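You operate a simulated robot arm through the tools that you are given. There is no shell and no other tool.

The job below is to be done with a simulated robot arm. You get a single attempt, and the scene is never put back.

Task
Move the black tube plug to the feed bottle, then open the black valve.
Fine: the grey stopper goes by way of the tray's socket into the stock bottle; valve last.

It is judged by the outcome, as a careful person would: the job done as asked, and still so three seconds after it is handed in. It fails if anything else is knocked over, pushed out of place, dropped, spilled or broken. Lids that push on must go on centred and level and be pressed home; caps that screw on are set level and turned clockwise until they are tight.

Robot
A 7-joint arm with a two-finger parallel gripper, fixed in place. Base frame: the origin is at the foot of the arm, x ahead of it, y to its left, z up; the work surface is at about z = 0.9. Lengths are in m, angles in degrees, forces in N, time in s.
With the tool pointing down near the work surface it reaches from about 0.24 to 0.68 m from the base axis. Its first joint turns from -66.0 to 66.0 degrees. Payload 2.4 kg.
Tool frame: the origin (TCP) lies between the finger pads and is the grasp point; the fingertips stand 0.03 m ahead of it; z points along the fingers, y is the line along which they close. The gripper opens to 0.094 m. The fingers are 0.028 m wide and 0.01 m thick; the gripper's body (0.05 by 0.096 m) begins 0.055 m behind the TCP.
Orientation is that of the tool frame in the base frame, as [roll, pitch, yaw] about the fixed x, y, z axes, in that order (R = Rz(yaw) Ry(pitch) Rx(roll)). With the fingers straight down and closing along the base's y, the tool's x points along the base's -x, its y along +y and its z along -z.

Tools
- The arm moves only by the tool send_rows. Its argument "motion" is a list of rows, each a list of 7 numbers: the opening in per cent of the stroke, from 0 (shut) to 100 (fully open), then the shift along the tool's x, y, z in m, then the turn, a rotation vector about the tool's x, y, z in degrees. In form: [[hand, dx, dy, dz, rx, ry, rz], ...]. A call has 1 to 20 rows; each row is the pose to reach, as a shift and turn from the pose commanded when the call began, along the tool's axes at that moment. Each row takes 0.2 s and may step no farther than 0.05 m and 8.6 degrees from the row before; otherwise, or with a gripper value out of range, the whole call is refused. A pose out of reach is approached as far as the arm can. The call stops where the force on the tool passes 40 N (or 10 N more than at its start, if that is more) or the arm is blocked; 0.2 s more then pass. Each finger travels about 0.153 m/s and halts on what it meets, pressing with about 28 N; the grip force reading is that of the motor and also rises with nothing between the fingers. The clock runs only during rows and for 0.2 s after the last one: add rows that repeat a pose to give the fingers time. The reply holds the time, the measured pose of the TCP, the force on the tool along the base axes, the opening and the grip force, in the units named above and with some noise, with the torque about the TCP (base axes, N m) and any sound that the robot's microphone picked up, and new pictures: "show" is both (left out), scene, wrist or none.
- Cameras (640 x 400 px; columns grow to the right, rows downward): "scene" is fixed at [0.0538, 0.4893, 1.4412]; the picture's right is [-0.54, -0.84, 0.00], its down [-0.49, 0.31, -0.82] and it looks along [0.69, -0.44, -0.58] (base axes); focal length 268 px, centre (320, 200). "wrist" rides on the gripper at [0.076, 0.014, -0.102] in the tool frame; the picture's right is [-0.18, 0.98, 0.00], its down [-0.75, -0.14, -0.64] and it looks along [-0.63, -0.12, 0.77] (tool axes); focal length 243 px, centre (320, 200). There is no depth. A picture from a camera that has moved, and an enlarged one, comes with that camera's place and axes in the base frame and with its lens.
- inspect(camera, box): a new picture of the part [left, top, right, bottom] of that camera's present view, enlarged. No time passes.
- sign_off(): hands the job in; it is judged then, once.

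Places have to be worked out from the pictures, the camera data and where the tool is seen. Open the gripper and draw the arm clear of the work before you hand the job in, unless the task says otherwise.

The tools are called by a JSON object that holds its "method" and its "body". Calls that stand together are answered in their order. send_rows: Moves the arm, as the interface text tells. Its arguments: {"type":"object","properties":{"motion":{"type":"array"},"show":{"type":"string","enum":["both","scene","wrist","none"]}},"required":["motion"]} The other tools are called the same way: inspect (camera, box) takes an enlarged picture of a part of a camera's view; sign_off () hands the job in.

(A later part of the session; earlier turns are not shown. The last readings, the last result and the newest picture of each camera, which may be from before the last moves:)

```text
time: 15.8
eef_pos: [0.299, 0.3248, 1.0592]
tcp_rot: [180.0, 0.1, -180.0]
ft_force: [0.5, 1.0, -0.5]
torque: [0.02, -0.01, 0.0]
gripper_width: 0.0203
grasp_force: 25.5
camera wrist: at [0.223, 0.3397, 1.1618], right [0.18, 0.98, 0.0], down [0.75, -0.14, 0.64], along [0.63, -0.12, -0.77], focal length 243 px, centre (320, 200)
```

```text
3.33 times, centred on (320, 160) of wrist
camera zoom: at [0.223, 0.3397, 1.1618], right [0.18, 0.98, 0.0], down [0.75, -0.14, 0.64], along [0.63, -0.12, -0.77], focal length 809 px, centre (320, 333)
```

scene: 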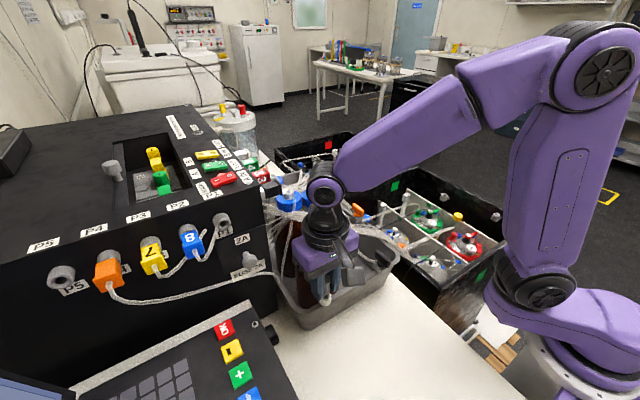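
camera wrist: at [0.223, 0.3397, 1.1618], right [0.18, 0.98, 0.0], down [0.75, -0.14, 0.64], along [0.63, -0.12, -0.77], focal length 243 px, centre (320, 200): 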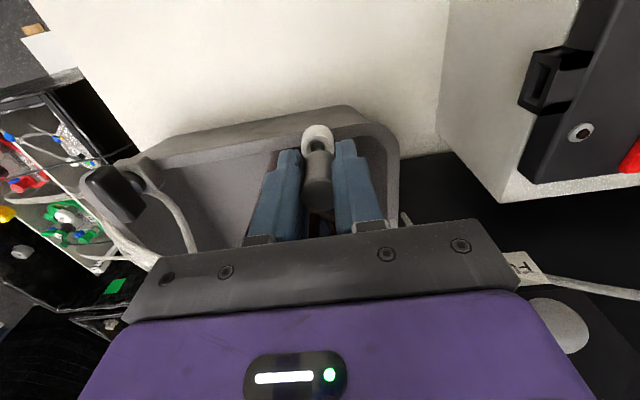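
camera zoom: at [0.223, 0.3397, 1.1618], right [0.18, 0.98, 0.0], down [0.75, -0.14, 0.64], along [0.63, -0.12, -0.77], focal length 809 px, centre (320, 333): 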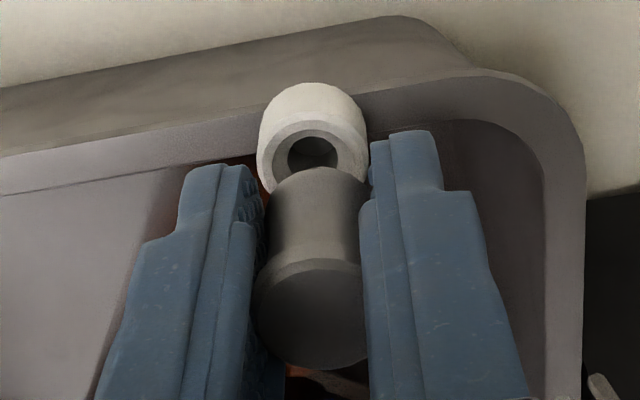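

There's no contact yet and the columns line up in both views. I'll keep lowering in small steps.

{"method": "send_rows", "body": {"motion": [[0, 0, 0, 0.003, 0, 0, 0], [0, 0, 0, 0.006, 0, 0, 0], [0, 0, 0, 0.008, 0, 0, 0], [0, 0, 0, 0.008, 0, 0, 0]]}}

{"method": "inspect", "body": {"camera": "scene", "box": [300, 265, 360, 315]}}

{"method": "inspect", "body": {"camera": "wrist", "box": [260, 100, 380, 220]}}

```text
time: 16.8
eef_pos: [0.3002, 0.3236, 1.051]
tcp_rot: [179.9, 0.0, -179.9]
ft_force: [0.1, 0.6, -0.8]
torque: [-0.02, 0.01, 0.0]
gripper_width: 0.0205
grasp_force: 25.7
camera wrist: at [0.2227, 0.339, 1.1538], right [0.18, 0.98, 0.0], down [0.75, -0.14, 0.64], along [0.63, -0.12, -0.77], focal length 243 px, centre (320, 200)
```

scene: 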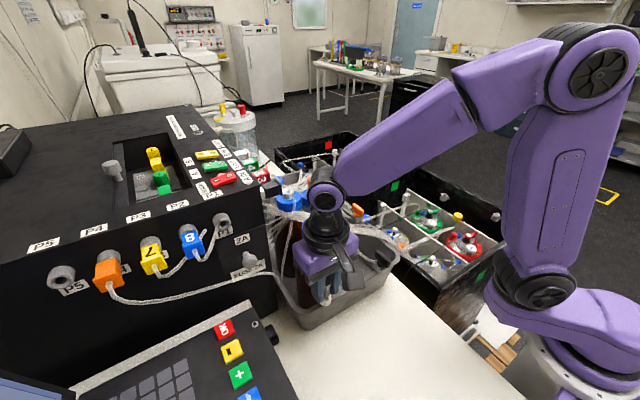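
wrist: 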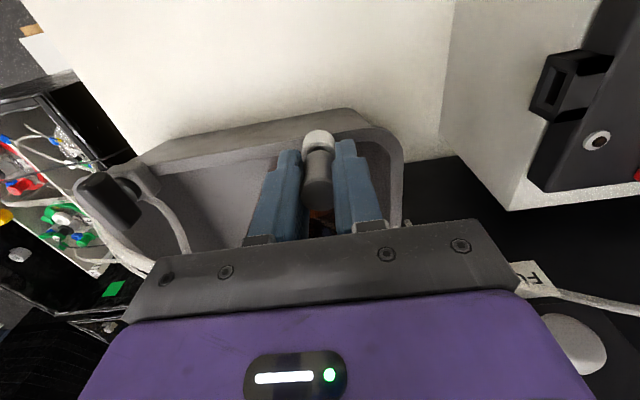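

```text
8.00 times, centred on (330, 290) of scene
camera zoom: at [0.0538, 0.4893, 1.4412], right [-0.54, -0.84, 0.0], down [-0.49, 0.31, -0.82], along [0.69, -0.44, -0.58], focal length 2143 px, centre (240, -520)
```

zoom: 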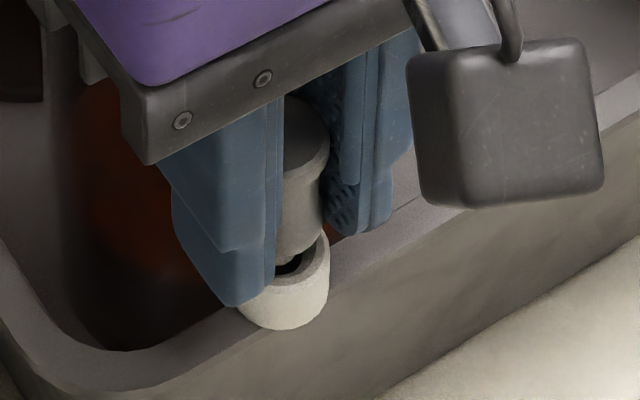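

```text
3.33 times, centred on (320, 160) of wrist
camera zoom: at [0.2227, 0.339, 1.1538], right [0.18, 0.98, 0.0], down [0.75, -0.14, 0.64], along [0.63, -0.12, -0.77], focal length 809 px, centre (320, 333)
```

zoom: 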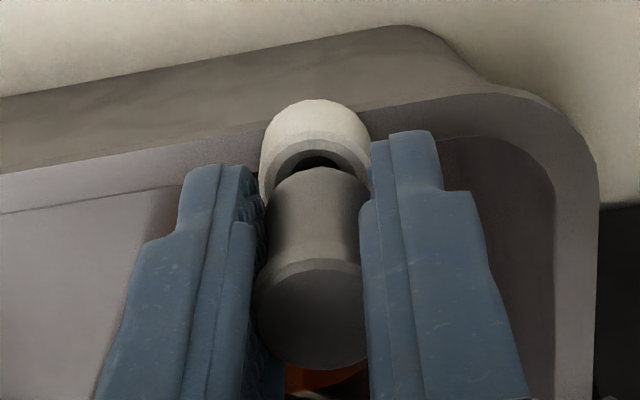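

From both pictures the stopper is centred, with its body about 12 mm above the socket and the nozzle already entering. The fingertips extend past the body, so I'll lower another 5 mm, release, and regrip higher before pressing home.

{"method": "send_rows", "body": {"motion": [[0, 0, 0, 0.002, 0, 0, 0], [0, 0, 0, 0.004, 0, 0, 0], [0, 0, 0, 0.005, 0, 0, 0], [0, 0, 0, 0.005, 0, 0, 0]]}}

{"method": "inspect", "body": {"camera": "scene", "box": [300, 265, 360, 315]}}

{"method": "inspect", "body": {"camera": "wrist", "box": [260, 100, 380, 220]}}

```text
time: 17.8
eef_pos: [0.299, 0.322, 1.0467]
tcp_rot: [180.0, 0.0, -180.0]
ft_force: [0.1, 0.1, -0.9]
torque: [0.02, 0.01, 0.01]
gripper_width: 0.0204
grasp_force: 26.4
camera wrist: at [0.2225, 0.3385, 1.1484], right [0.18, 0.98, 0.0], down [0.75, -0.14, 0.64], along [0.63, -0.12, -0.77], focal length 243 px, centre (320, 200)
```

scene: 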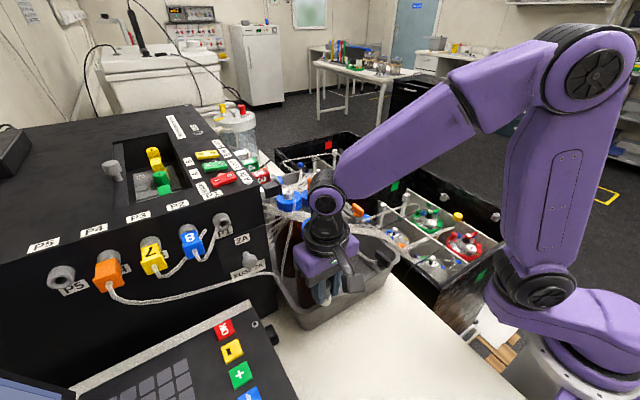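
wrist: 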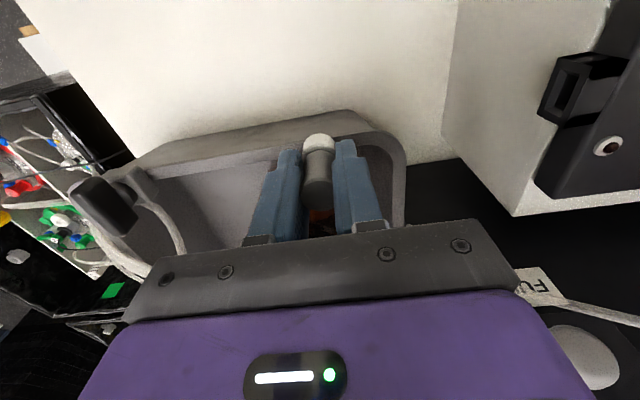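

```text
8.00 times, centred on (330, 290) of scene
camera zoom: at [0.0538, 0.4893, 1.4412], right [-0.54, -0.84, 0.0], down [-0.49, 0.31, -0.82], along [0.69, -0.44, -0.58], focal length 2143 px, centre (240, -520)
```

zoom: 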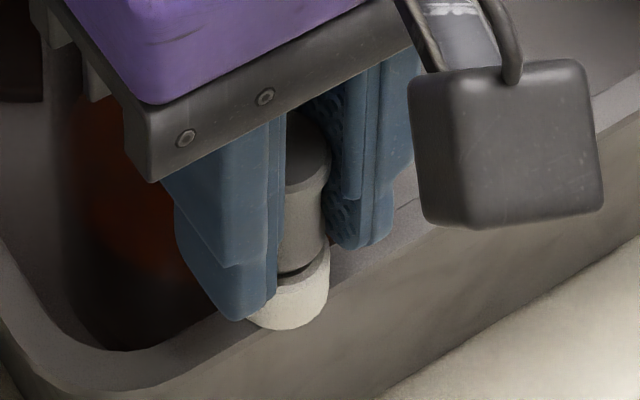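

```text
3.33 times, centred on (320, 160) of wrist
camera zoom: at [0.2225, 0.3385, 1.1484], right [0.18, 0.98, 0.0], down [0.75, -0.14, 0.64], along [0.63, -0.12, -0.77], focal length 809 px, centre (320, 333)
```

zoom: 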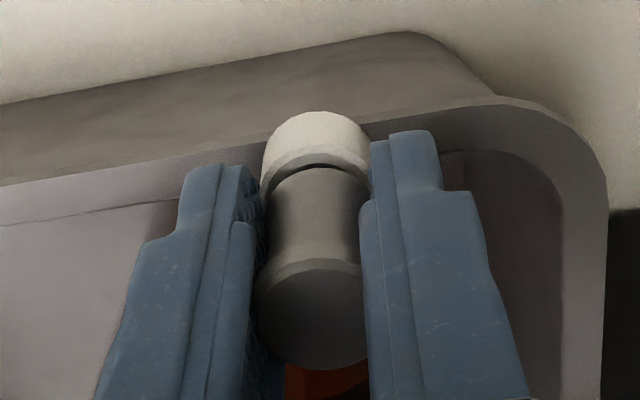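

The nozzle is well inside the socket with no side force. I'll open slightly and check that the stopper stands on its own.

{"method": "send_rows", "body": {"motion": [[35, 0, 0, 0, 0, 0, 0], [45, 0, 0, 0, 0, 0, 0], [45, 0, 0, 0, 0, 0, 0]]}}

{"method": "inspect", "body": {"camera": "scene", "box": [300, 265, 360, 315]}}

{"method": "inspect", "body": {"camera": "wrist", "box": [260, 100, 380, 220]}}

```text
time: 18.6
eef_pos: [0.2994, 0.3234, 1.0459]
tcp_rot: [-180.0, 0.0, 180.0]
ft_force: [-1.0, -0.2, 0.6]
torque: [-0.01, -0.01, 0.03]
gripper_width: 0.0424
grasp_force: 0.1
camera wrist: at [0.2225, 0.3386, 1.1485], right [0.18, 0.98, 0.0], down [0.75, -0.14, 0.64], along [0.63, -0.12, -0.77], focal length 243 px, centre (320, 200)
```

scene: 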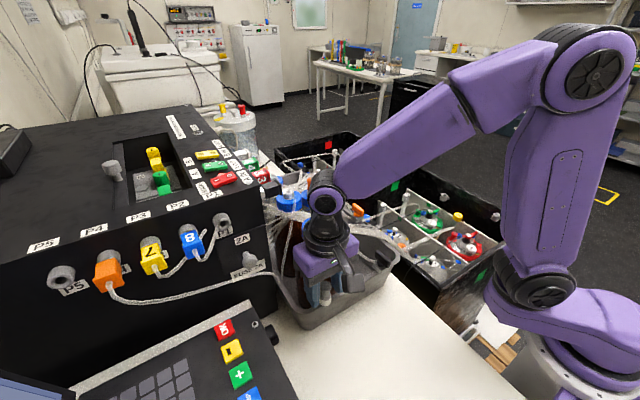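
wrist: 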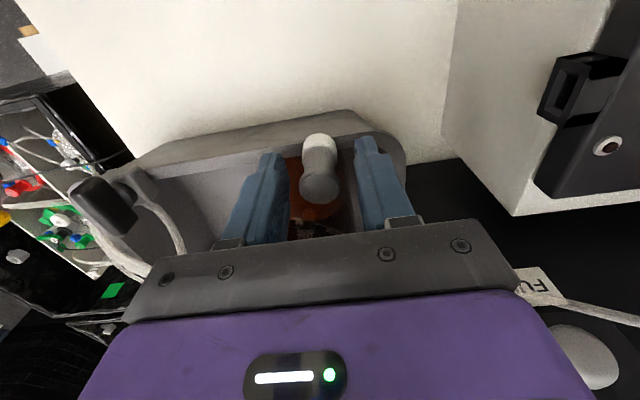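

```text
8.00 times, centred on (330, 290) of scene
camera zoom: at [0.0538, 0.4893, 1.4412], right [-0.54, -0.84, 0.0], down [-0.49, 0.31, -0.82], along [0.69, -0.44, -0.58], focal length 2143 px, centre (240, -520)
```

zoom: 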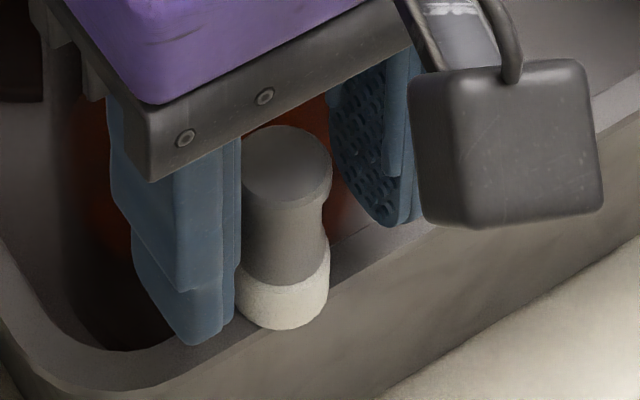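

```text
3.33 times, centred on (320, 160) of wrist
camera zoom: at [0.2225, 0.3386, 1.1485], right [0.18, 0.98, 0.0], down [0.75, -0.14, 0.64], along [0.63, -0.12, -0.77], focal length 809 px, centre (320, 333)
```

zoom: 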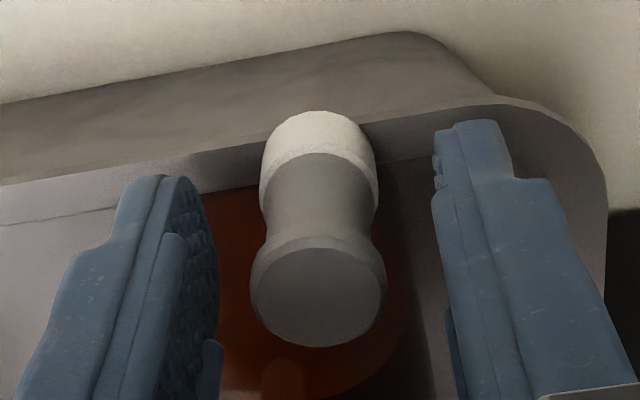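

The stopper has seated flush in the tray socket. I'll raise straight up, then move over the black plug with the gripper turned so the plug's tube leaves through the open side between the fingers.

{"method": "send_rows", "body": {"motion": [[45, 0, 0, -0.02, 0, 0, 0], [45, 0, 0, -0.06, 0, 0, 0], [45, 0, 0, -0.1, 0, 0, 0], [45, 0, 0, -0.145, 0, 0, 0], [45, 0, 0, -0.19, 0, 0, 0], [45, 0, 0, -0.224, 0, 0, 0], [55, -0.01, -0.004, -0.224, 0, 0, -8], [55, -0.02, -0.008, -0.224, 0, 0, -16], [55, -0.03, -0.012, -0.224, 0, 0, -24], [55, -0.04, -0.016, -0.224, 0, 0, -32], [55, -0.05, -0.02, -0.224, 0, 0, -40], [55, -0.06, -0.024, -0.224, 0, 0, -48], [55, -0.07, -0.028, -0.224, 0, 0, -56.5], [55, -0.0736, -0.0294, -0.224, 0, 0, -65], [55, -0.0736, -0.0294, -0.224, 0, 0, -65]]}}

{"method": "inspect", "body": {"camera": "scene", "box": [290, 225, 390, 315]}}

{"method": "inspect", "body": {"camera": "wrist", "box": [240, 60, 400, 220]}}

```text
time: 21.8
eef_pos: [0.3734, 0.2933, 1.2702]
tcp_rot: [-180.0, 0.0, -114.9]
ft_force: [1.1, 0.2, 0.0]
torque: [0.03, 0.01, -0.01]
gripper_width: 0.0516
grasp_force: 0.1
camera wrist: at [0.3271, 0.2313, 1.3732], right [-0.81, 0.58, 0.0], down [0.45, 0.62, 0.64], along [0.37, 0.52, -0.77], focal length 243 px, centre (320, 200)
```

scene: 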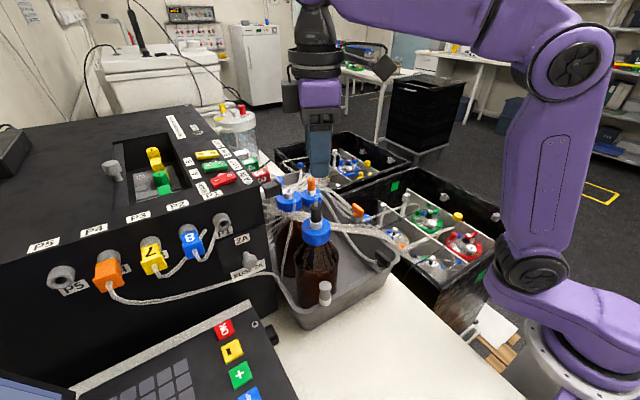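
wrist: 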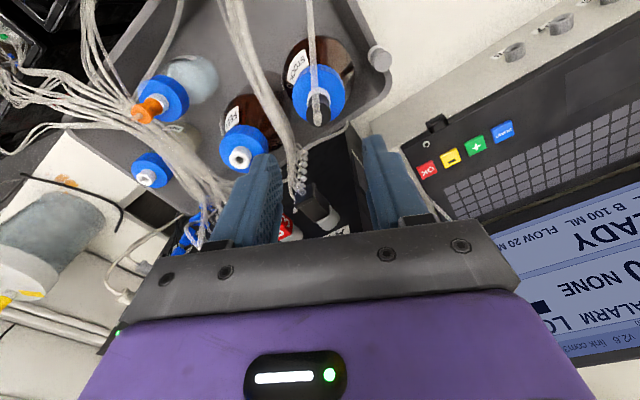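

```text
4.44 times, centred on (340, 270) of scene
camera zoom: at [0.0538, 0.4893, 1.4412], right [-0.54, -0.84, 0.0], down [-0.49, 0.31, -0.82], along [0.69, -0.44, -0.58], focal length 1191 px, centre (231, -111)
```

zoom: 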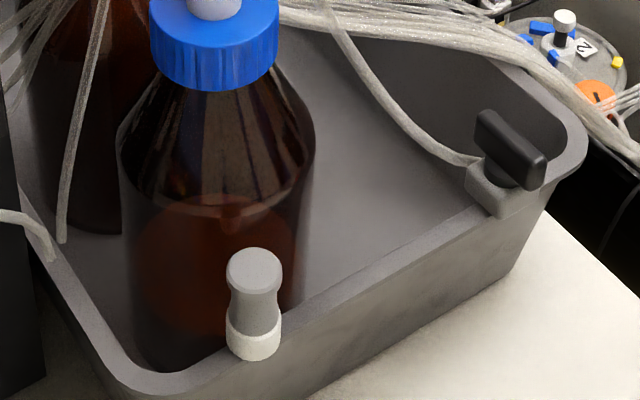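

```text
2.50 times, centred on (320, 140) of wrist
camera zoom: at [0.3271, 0.2313, 1.3732], right [-0.81, 0.58, 0.0], down [0.45, 0.62, 0.64], along [0.37, 0.52, -0.77], focal length 606 px, centre (320, 350)
```

zoom: 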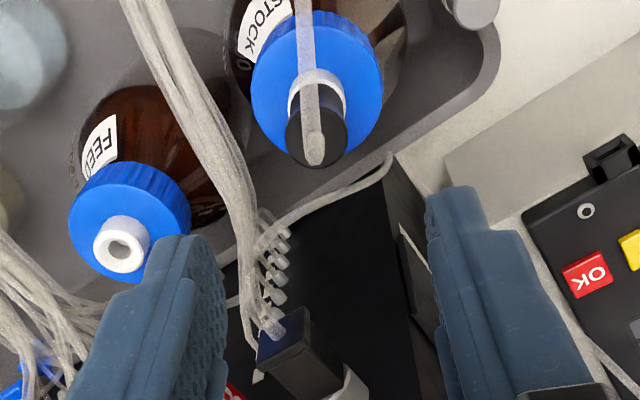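

The grey stopper stands upright and home in the socket. The gripper is aligned over the black plug with the tube running out between the fingers, so I'll descend to TCP z≈1.168, keeping the tips above the collar.

{"method": "send_rows", "body": {"motion": [[55, 0, 0, 0.03, 0, 0, 0], [55, 0, 0, 0.06, 0, 0, 0], [55, 0, 0, 0.08, 0, 0, 0], [55, 0, 0, 0.095, 0, 0, 0], [55, 0, 0, 0.102, 0, 0, 0], [55, 0, 0, 0.102, 0, 0, 0]]}}

{"method": "inspect", "body": {"camera": "scene", "box": [260, 140, 360, 230]}}

{"method": "inspect", "body": {"camera": "wrist", "box": [240, 60, 400, 220]}}

```text
time: 23.2
eef_pos: [0.373, 0.2951, 1.1681]
tcp_rot: [-180.0, 0.0, -115.1]
ft_force: [0.5, 0.3, 0.6]
torque: [-0.05, -0.02, 0.02]
gripper_width: 0.0517
grasp_force: 0.0
camera wrist: at [0.3277, 0.2324, 1.2702], right [-0.81, 0.58, 0.0], down [0.45, 0.62, 0.64], along [0.37, 0.52, -0.77], focal length 243 px, centre (320, 200)
```

scene: 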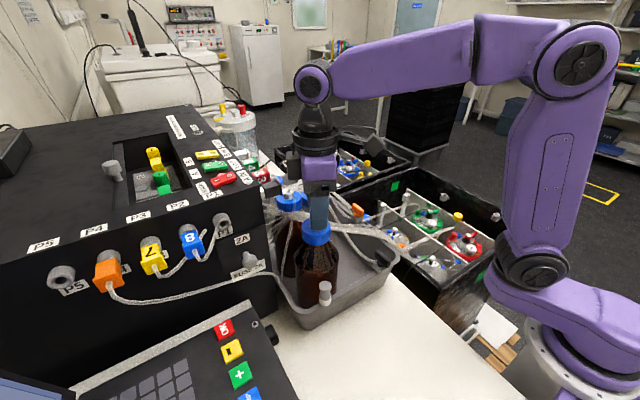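
wrist: 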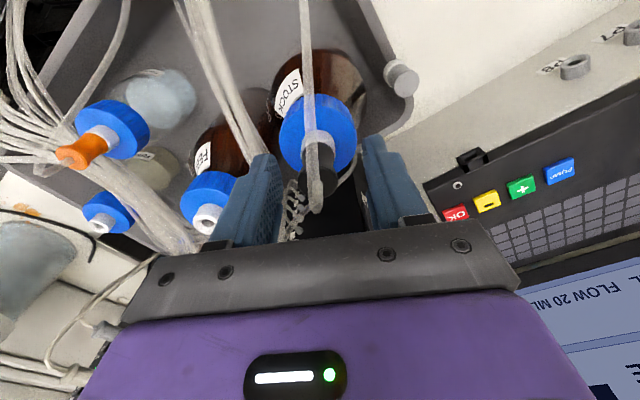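

```text
4.44 times, centred on (310, 185) of scene
camera zoom: at [0.0538, 0.4893, 1.4412], right [-0.54, -0.84, 0.0], down [-0.49, 0.31, -0.82], along [0.69, -0.44, -0.58], focal length 1191 px, centre (364, 267)
```

zoom: 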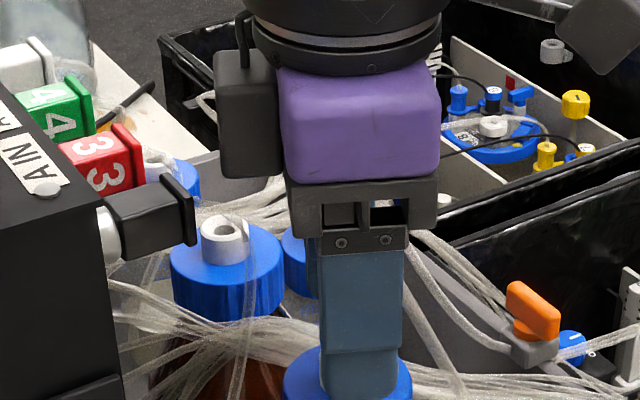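

```text
2.50 times, centred on (320, 140) of wrist
camera zoom: at [0.3277, 0.2324, 1.2702], right [-0.81, 0.58, 0.0], down [0.45, 0.62, 0.64], along [0.37, 0.52, -0.77], focal length 606 px, centre (320, 350)
```

zoom: 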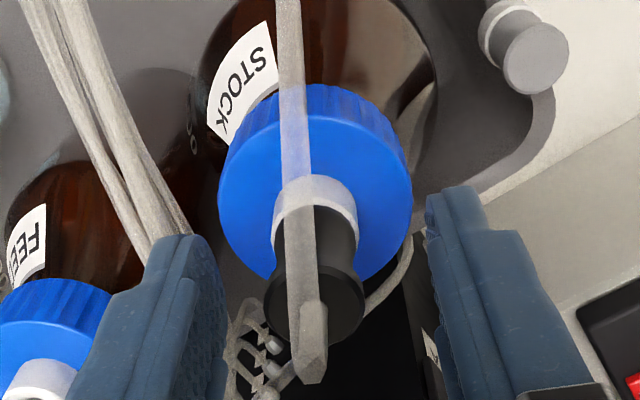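

The plug sits centrally between the fingers but about 3 mm toward the camera along the finger width. I'll shift by that amount and close.

{"method": "send_rows", "body": {"motion": [[55, 0.003, 0, 0, 0, 0, 0], [55, 0.003, 0, 0, 0, 0, 0], [30, 0.003, 0, 0, 0, 0, 0], [0, 0.003, 0, 0, 0, 0, 0], [0, 0.003, 0, 0, 0, 0, 0], [0, 0.003, 0, 0, 0, 0, 0]], "show": "wrist"}}

{"method": "inspect", "body": {"camera": "wrist", "box": [240, 60, 400, 220]}}

```text
time: 24.6
eef_pos: [0.3731, 0.2931, 1.1682]
tcp_rot: [-180.0, -0.1, -115.0]
ft_force: [1.8, -0.5, 0.6]
torque: [-0.01, 0.01, 0.06]
gripper_width: 0.0204
grasp_force: 25.2
camera wrist: at [0.3266, 0.2303, 1.2709], right [-0.81, 0.58, 0.0], down [0.45, 0.62, 0.64], along [0.37, 0.52, -0.77], focal length 243 px, centre (320, 200)
```

wrist: 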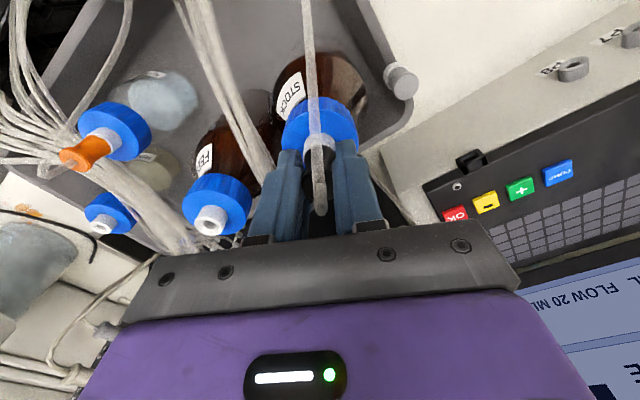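

```text
2.50 times, centred on (320, 140) of wrist
camera zoom: at [0.3266, 0.2303, 1.2709], right [-0.81, 0.58, 0.0], down [0.45, 0.62, 0.64], along [0.37, 0.52, -0.77], focal length 606 px, centre (320, 350)
```

zoom: 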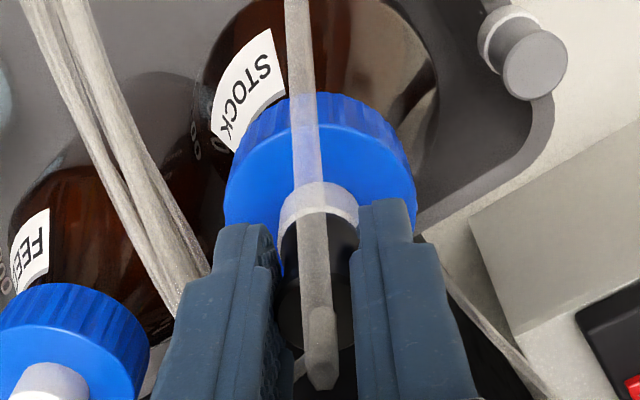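

The black plug is held at 20.4 mm and the tube runs freely out of the open side. I'll lift it straight up.

{"method": "send_rows", "body": {"motion": [[0, 0, 0, -0.005, 0, 0, 0], [0, 0, 0, -0.015, 0, 0, 0], [0, 0, 0, -0.03, 0, 0, 0], [0, 0, 0, -0.05, 0, 0, 0], [0, 0, 0, -0.075, 0, 0, 0], [0, 0, 0, -0.075, 0, 0, 0]]}}

{"method": "inspect", "body": {"camera": "scene", "box": [260, 130, 380, 250]}}

{"method": "inspect", "body": {"camera": "wrist", "box": [240, 60, 400, 220]}}

```text
time: 26.0
eef_pos: [0.3699, 0.2911, 1.244]
tcp_rot: [-180.0, 0.0, -115.0]
ft_force: [-0.1, 1.0, -0.3]
torque: [0.0, 0.04, 0.02]
gripper_width: 0.0205
grasp_force: 26.0
camera wrist: at [0.3252, 0.2289, 1.3471], right [-0.81, 0.58, 0.0], down [0.45, 0.62, 0.64], along [0.37, 0.52, -0.77], focal length 243 px, centre (320, 200)
```

scene: 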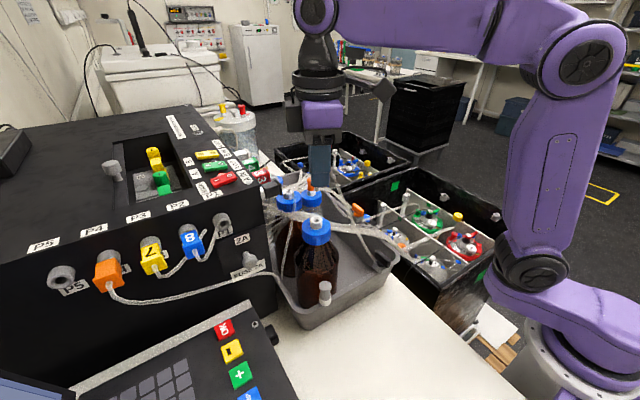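
wrist: 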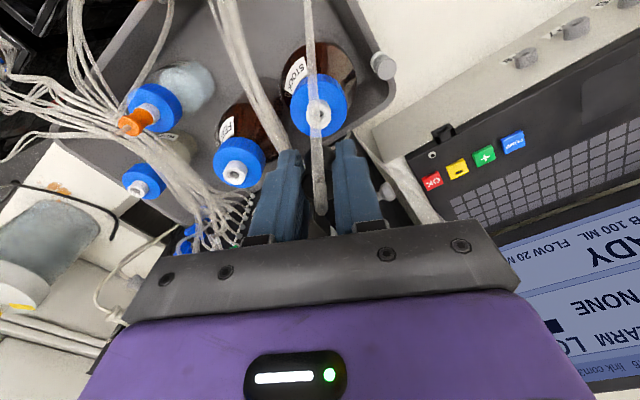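

```text
3.33 times, centred on (320, 190) of scene
camera zoom: at [0.0538, 0.4893, 1.4412], right [-0.54, -0.84, 0.0], down [-0.49, 0.31, -0.82], along [0.69, -0.44, -0.58], focal length 893 px, centre (320, 233)
```

zoom: 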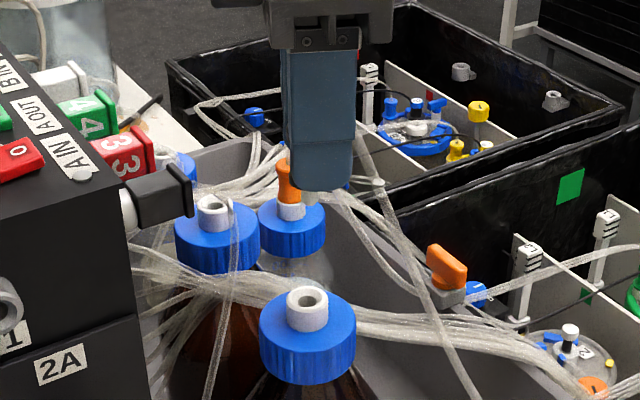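

```text
2.50 times, centred on (320, 140) of wrist
camera zoom: at [0.3252, 0.2289, 1.3471], right [-0.81, 0.58, 0.0], down [0.45, 0.62, 0.64], along [0.37, 0.52, -0.77], focal length 606 px, centre (320, 350)
```

zoom: 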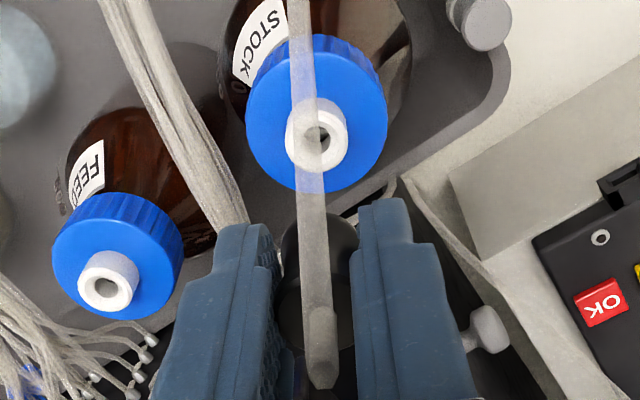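

Both collars show clearly. The STOCK hole sits at (317, 135) in this enlargement when directly below the plug, which I'll use as the aiming mark. I'll move 0.1145 m along +x to FEED at the same height.

{"method": "send_rows", "body": {"motion": [[0, -0.0097, -0.0207, 0, 0, 0, 0], [0, -0.0195, -0.0415, 0, 0, 0, 0], [0, -0.0292, -0.0622, 0, 0, 0, 0], [0, -0.039, -0.083, 0, 0, 0, 0], [0, -0.0487, -0.1037, 0, 0, 0, 0], [0, -0.0487, -0.1037, 0, 0, 0, 0], [0, -0.0487, -0.1037, 0, 0, 0, 0]]}}

{"method": "inspect", "body": {"camera": "wrist", "box": [240, 60, 400, 220]}}

{"method": "inspect", "body": {"camera": "scene", "box": [250, 110, 370, 230]}}

```text
time: 27.6
eef_pos: [0.4859, 0.2921, 1.2447]
tcp_rot: [180.0, 0.0, -115.0]
ft_force: [-0.2, -0.9, -0.5]
torque: [-0.01, 0.02, 0.01]
gripper_width: 0.0202
grasp_force: 26.1
camera wrist: at [0.44, 0.23, 1.3466], right [-0.81, 0.58, 0.0], down [0.45, 0.62, 0.64], along [0.37, 0.52, -0.77], focal length 243 px, centre (320, 200)
```

scene: 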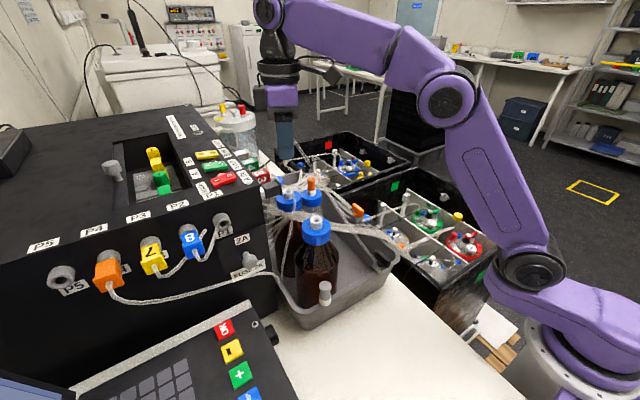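
wrist: 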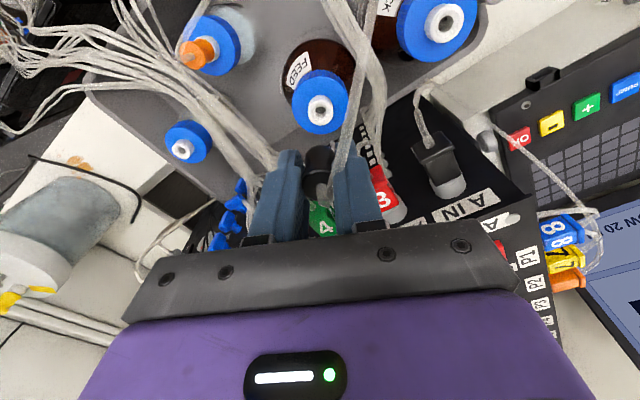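

```text
2.50 times, centred on (320, 140) of wrist
camera zoom: at [0.44, 0.23, 1.3466], right [-0.81, 0.58, 0.0], down [0.45, 0.62, 0.64], along [0.37, 0.52, -0.77], focal length 606 px, centre (320, 350)
```

zoom: 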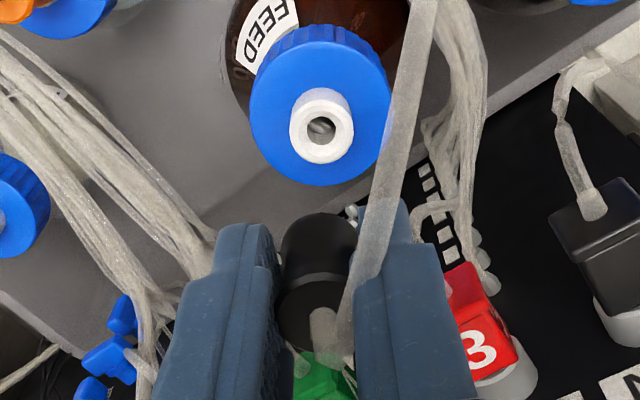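

```text
3.33 times, centred on (310, 170) of scene
camera zoom: at [0.0538, 0.4893, 1.4412], right [-0.54, -0.84, 0.0], down [-0.49, 0.31, -0.82], along [0.69, -0.44, -0.58], focal length 893 px, centre (353, 300)
```

zoom: 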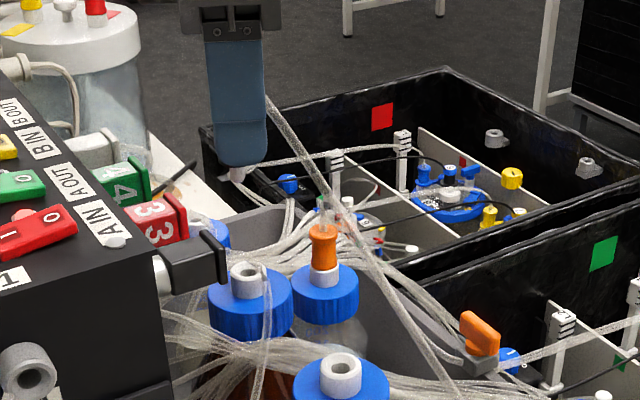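

Against the aiming mark the FEED hole is about 2.5 mm further in tool x and 1.2 mm in tool y. I'll correct, come down partway and look again.

{"method": "send_rows", "body": {"motion": [[0, 0.0025, 0.0012, 0, 0, 0, 0], [0, 0.0025, 0.0012, 0, 0, 0, 0]], "show": "wrist"}}

{"method": "inspect", "body": {"camera": "wrist", "box": [240, 60, 400, 220]}}

{"method": "inspect", "body": {"camera": "scene", "box": [265, 130, 325, 210]}}

```text
time: 28.2
eef_pos: [0.4831, 0.2892, 1.2444]
tcp_rot: [-179.9, 0.0, -114.9]
ft_force: [-0.4, 1.0, 0.9]
torque: [0.02, 0.0, 0.02]
gripper_width: 0.0204
grasp_force: 25.8
camera wrist: at [0.4379, 0.228, 1.3462], right [-0.81, 0.58, 0.0], down [0.45, 0.62, 0.64], along [0.37, 0.52, -0.77], focal length 243 px, centre (320, 200)
```

wrist: 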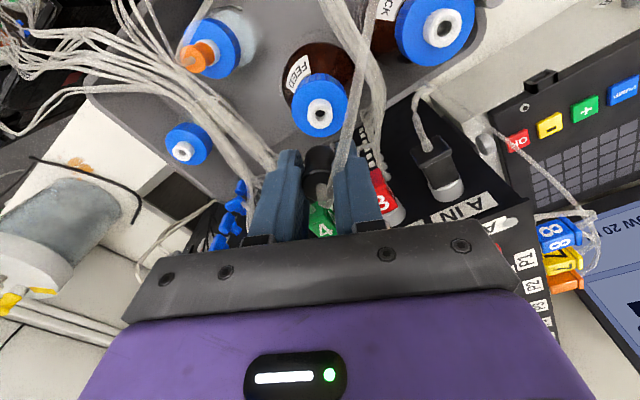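

```text
2.50 times, centred on (320, 140) of wrist
camera zoom: at [0.4379, 0.228, 1.3462], right [-0.81, 0.58, 0.0], down [0.45, 0.62, 0.64], along [0.37, 0.52, -0.77], focal length 606 px, centre (320, 350)
```

zoom: 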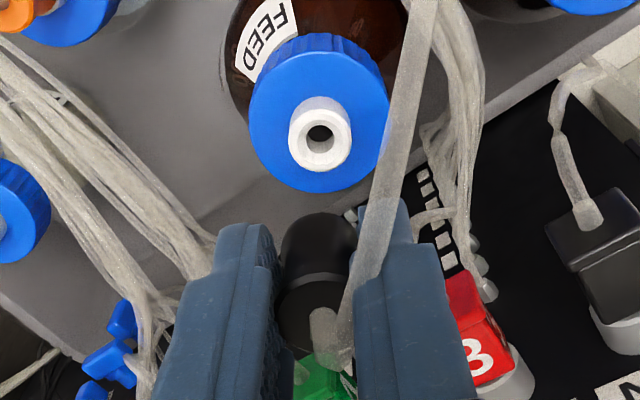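

```text
5.00 times, centred on (295, 170) of scene
camera zoom: at [0.0538, 0.4893, 1.4412], right [-0.54, -0.84, 0.0], down [-0.49, 0.31, -0.82], along [0.69, -0.44, -0.58], focal length 1340 px, centre (445, 350)
```

zoom: 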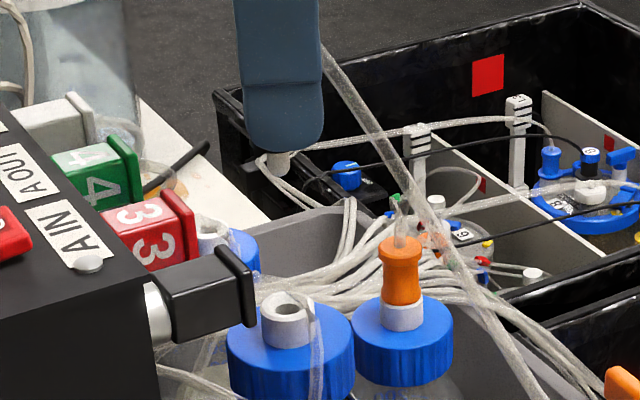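

The hole is within a millimetre of the mark and the scene view agrees. I'll add a last small trim and lower to just above the collar.

{"method": "send_rows", "body": {"motion": [[0, 0, 0.0008, 0.015, 0, 0, 0], [0, 0, 0.0008, 0.03, 0, 0, 0], [0, 0, 0.0008, 0.045, 0, 0, 0], [0, 0, 0.0008, 0.052, 0, 0, 0], [0, 0, 0.0008, 0.052, 0, 0, 0]]}}

{"method": "inspect", "body": {"camera": "wrist", "box": [240, 60, 400, 220]}}

{"method": "inspect", "body": {"camera": "scene", "box": [265, 150, 325, 220]}}

```text
time: 29.4
eef_pos: [0.4816, 0.2916, 1.1909]
tcp_rot: [180.0, 0.0, -115.0]
ft_force: [0.1, -0.3, 0.4]
torque: [0.0, -0.02, 0.01]
gripper_width: 0.0203
grasp_force: 26.1
camera wrist: at [0.4372, 0.2283, 1.2938], right [-0.81, 0.58, 0.0], down [0.45, 0.62, 0.64], along [0.37, 0.52, -0.77], focal length 243 px, centre (320, 200)
```

scene: 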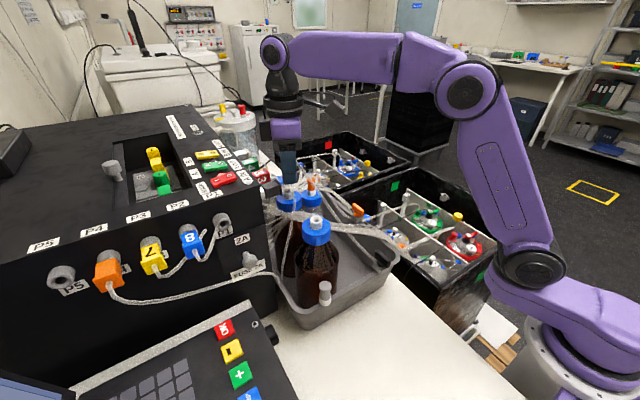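
wrist: 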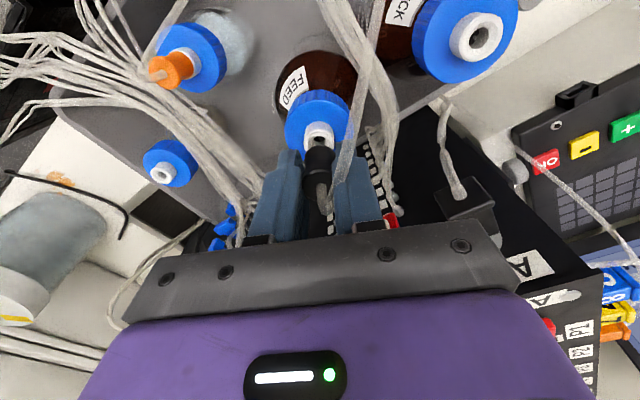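

```text
2.50 times, centred on (320, 140) of wrist
camera zoom: at [0.4372, 0.2283, 1.2938], right [-0.81, 0.58, 0.0], down [0.45, 0.62, 0.64], along [0.37, 0.52, -0.77], focal length 606 px, centre (320, 350)
```

zoom: 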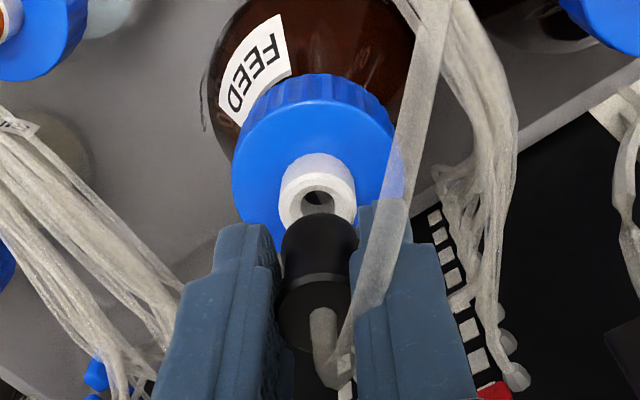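

```text
5.71 times, centred on (295, 185) of scene
camera zoom: at [0.0538, 0.4893, 1.4412], right [-0.54, -0.84, 0.0], down [-0.49, 0.31, -0.82], along [0.69, -0.44, -0.58], focal length 1531 px, centre (463, 286)
```

zoom: 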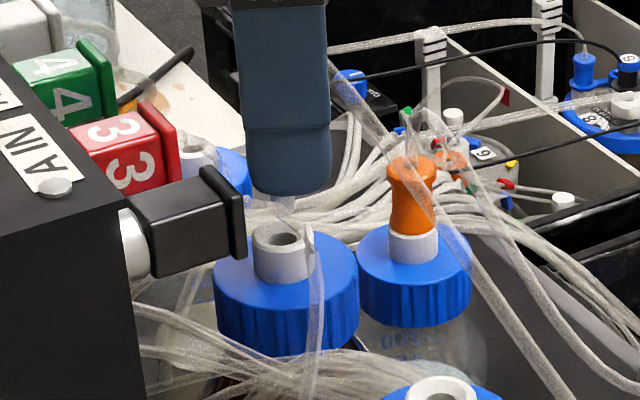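

The nozzle is right above the FEED collar. I'll lower slowly in small steps, watching for contact.

{"method": "send_rows", "body": {"motion": [[0, 0.0006, 0, 0.004, 0, 0, 0], [0, 0.0006, 0, 0.008, 0, 0, 0], [0, 0.0006, 0, 0.011, 0, 0, 0], [0, 0.0006, 0, 0.013, 0, 0, 0], [0, 0.0006, 0, 0.013, 0, 0, 0]], "show": "wrist"}}

{"method": "inspect", "body": {"camera": "wrist", "box": [260, 100, 380, 220]}}

{"method": "inspect", "body": {"camera": "scene", "box": [265, 160, 325, 220]}}

```text
time: 30.6
eef_pos: [0.4818, 0.2901, 1.1783]
tcp_rot: [180.0, 0.0, -115.0]
ft_force: [0.7, 1.9, 1.2]
torque: [0.08, -0.03, -0.02]
gripper_width: 0.0205
grasp_force: 26.2
camera wrist: at [0.4371, 0.2272, 1.2807], right [-0.81, 0.58, 0.0], down [0.45, 0.62, 0.64], along [0.37, 0.52, -0.77], focal length 243 px, centre (320, 200)
```

wrist: 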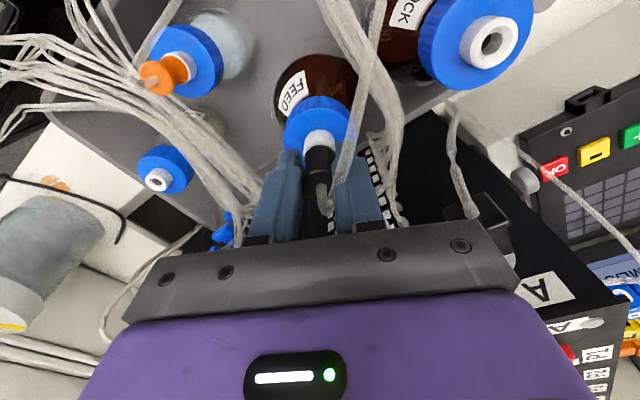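

```text
3.33 times, centred on (320, 160) of wrist
camera zoom: at [0.4371, 0.2272, 1.2807], right [-0.81, 0.58, 0.0], down [0.45, 0.62, 0.64], along [0.37, 0.52, -0.77], focal length 809 px, centre (320, 333)
```

zoom: 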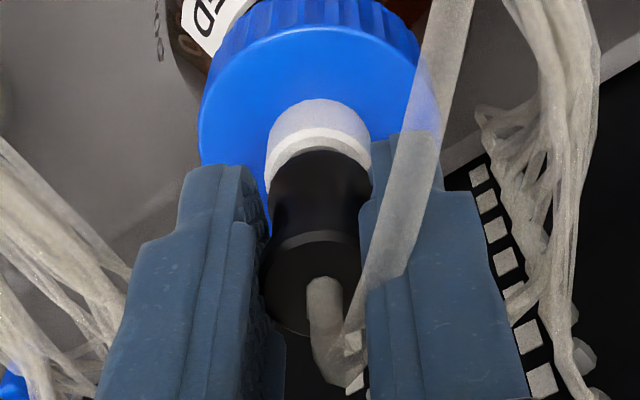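

```text
6.67 times, centred on (295, 190) of scene
camera zoom: at [0.0538, 0.4894, 1.4412], right [-0.54, -0.84, 0.0], down [-0.49, 0.31, -0.82], along [0.69, -0.44, -0.58], focal length 1786 px, centre (487, 267)
```

zoom: 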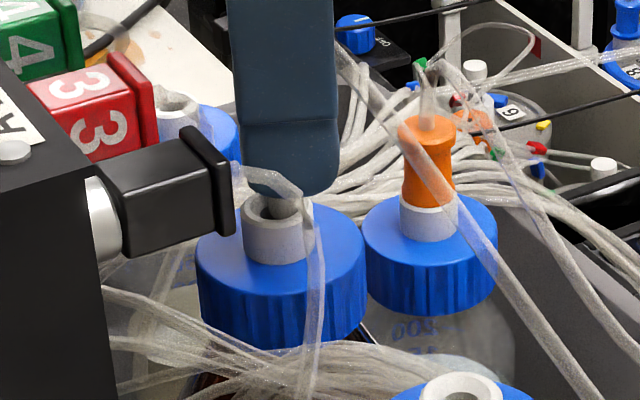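

A slight +y reaction shows the nozzle touching the −y side of the hole. I'll nudge back 1.5 mm and continue gently.

{"method": "send_rows", "body": {"motion": [[0, -0.0015, 0, 0, 0, 0, 0], [0, -0.0015, 0, 0.002, 0, 0, 0], [0, -0.0015, 0, 0.004, 0, 0, 0], [0, -0.0015, 0, 0.004, 0, 0, 0]], "show": "wrist"}}

{"method": "inspect", "body": {"camera": "scene", "box": [265, 160, 325, 220]}}

```text
time: 31.6
eef_pos: [0.4847, 0.2918, 1.1741]
tcp_rot: [-179.9, 0.0, -115.0]
ft_force: [0.3, 0.6, 0.3]
torque: [0.01, -0.03, 0.0]
gripper_width: 0.0205
grasp_force: 25.9
camera wrist: at [0.4377, 0.2291, 1.2765], right [-0.81, 0.58, 0.0], down [0.45, 0.62, 0.64], along [0.37, 0.52, -0.77], focal length 243 px, centre (320, 200)
```

wrist: 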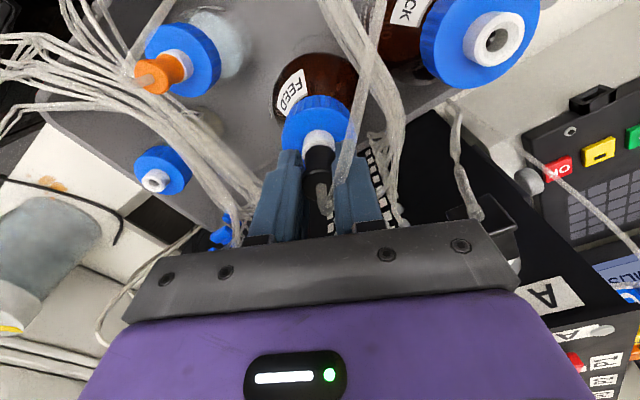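

```text
6.67 times, centred on (295, 190) of scene
camera zoom: at [0.0538, 0.4893, 1.4412], right [-0.54, -0.84, 0.0], down [-0.49, 0.31, -0.82], along [0.69, -0.44, -0.58], focal length 1786 px, centre (487, 267)
```

zoom: 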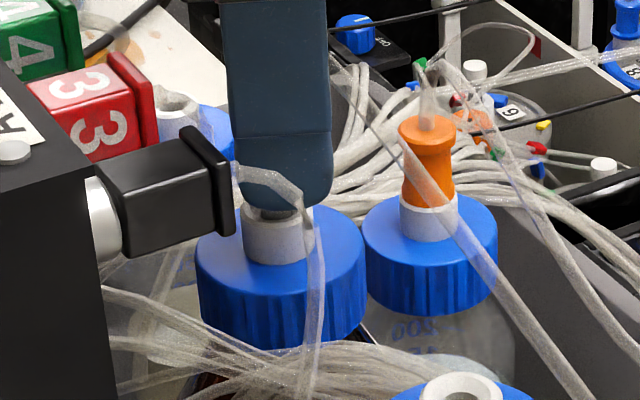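

The side force is gone and the nozzle is in the hole. I'll push down to the seated height with small steps, watching for the vertical reaction.

{"method": "send_rows", "body": {"motion": [[0, 0, 0, 0.002, 0, 0, 0], [0, 0, 0, 0.004, 0, 0, 0], [0, 0, 0, 0.006, 0, 0, 0], [0, 0, 0, 0.006, 0, 0, 0]], "show": "wrist"}}

{"method": "inspect", "body": {"camera": "scene", "box": [265, 160, 325, 220]}}

{"method": "inspect", "body": {"camera": "wrist", "box": [260, 100, 380, 220]}}

```text
time: 32.6
eef_pos: [0.4835, 0.2917, 1.1685]
tcp_rot: [-180.0, 0.0, -115.0]
ft_force: [2.7, 0.0, 2.7]
torque: [-0.01, -0.1, -0.01]
gripper_width: 0.0204
grasp_force: 26.5
camera wrist: at [0.4378, 0.229, 1.2707], right [-0.81, 0.58, 0.0], down [0.45, 0.62, 0.64], along [0.37, 0.52, -0.77], focal length 243 px, centre (320, 200)
```

wrist: 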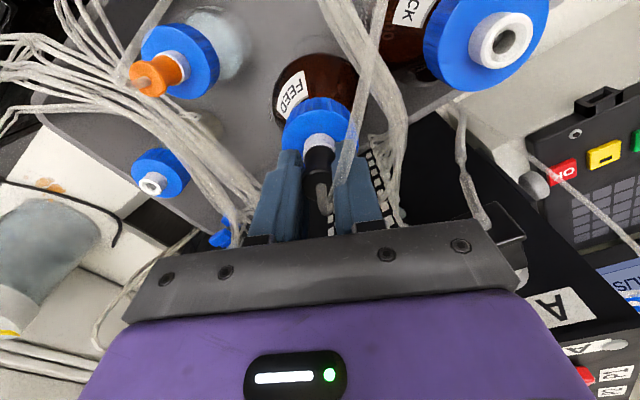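

```text
6.67 times, centred on (295, 190) of scene
camera zoom: at [0.0538, 0.4893, 1.4412], right [-0.54, -0.84, 0.0], down [-0.49, 0.31, -0.82], along [0.69, -0.44, -0.58], focal length 1786 px, centre (487, 267)
```

zoom: 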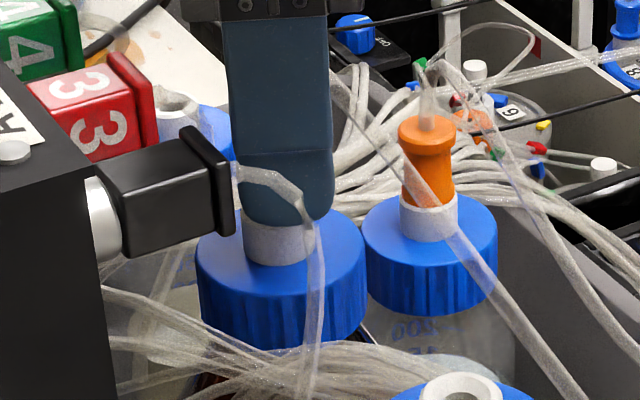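

```text
3.33 times, centred on (320, 160) of wrist
camera zoom: at [0.4378, 0.229, 1.2707], right [-0.81, 0.58, 0.0], down [0.45, 0.62, 0.64], along [0.37, 0.52, -0.77], focal length 809 px, centre (320, 333)
```

zoom: 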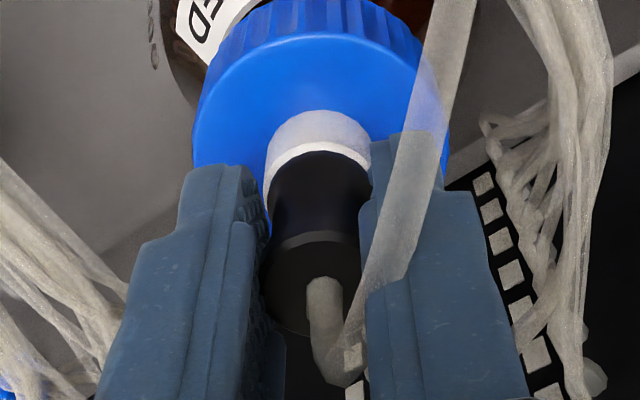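

Light contact reads 2.7 N up and 2.7 N in x. I'll trim 1 mm toward +x and press further to find the stop.

{"method": "send_rows", "body": {"motion": [[0, -0.0004, -0.0009, 0, 0, 0, 0], [0, -0.0004, -0.0009, 0.0015, 0, 0, 0], [0, -0.0004, -0.0009, 0.003, 0, 0, 0], [0, -0.0004, -0.0009, 0.0045, 0, 0, 0], [0, -0.0004, -0.0009, 0.0045, 0, 0, 0]], "show": "none"}}

{"method": "inspect", "body": {"camera": "wrist", "box": [260, 100, 380, 220]}}

```text
time: 33.8
eef_pos: [0.4845, 0.2902, 1.1668]
tcp_rot: [-179.7, 0.5, -114.9]
ft_force: [-0.8, -3.1, 37.9]
torque: [0.01, -0.01, -0.01]
gripper_width: 0.0197
grasp_force: 26.2
```

```text
3.33 times, centred on (320, 160) of wrist
camera zoom: at [0.4384, 0.2283, 1.2689], right [-0.81, 0.58, 0.0], down [0.44, 0.62, 0.65], along [0.38, 0.53, -0.76], focal length 809 px, centre (320, 333)
```

zoom: 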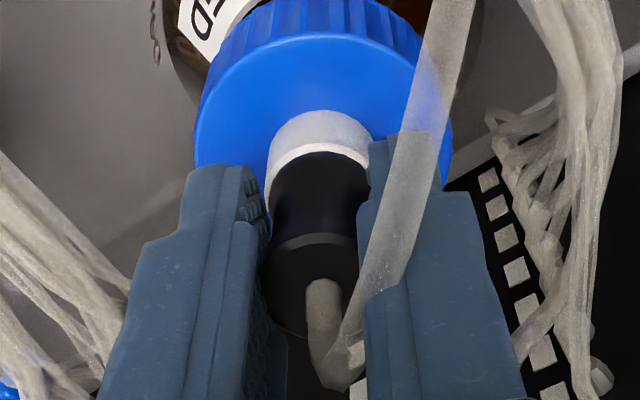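

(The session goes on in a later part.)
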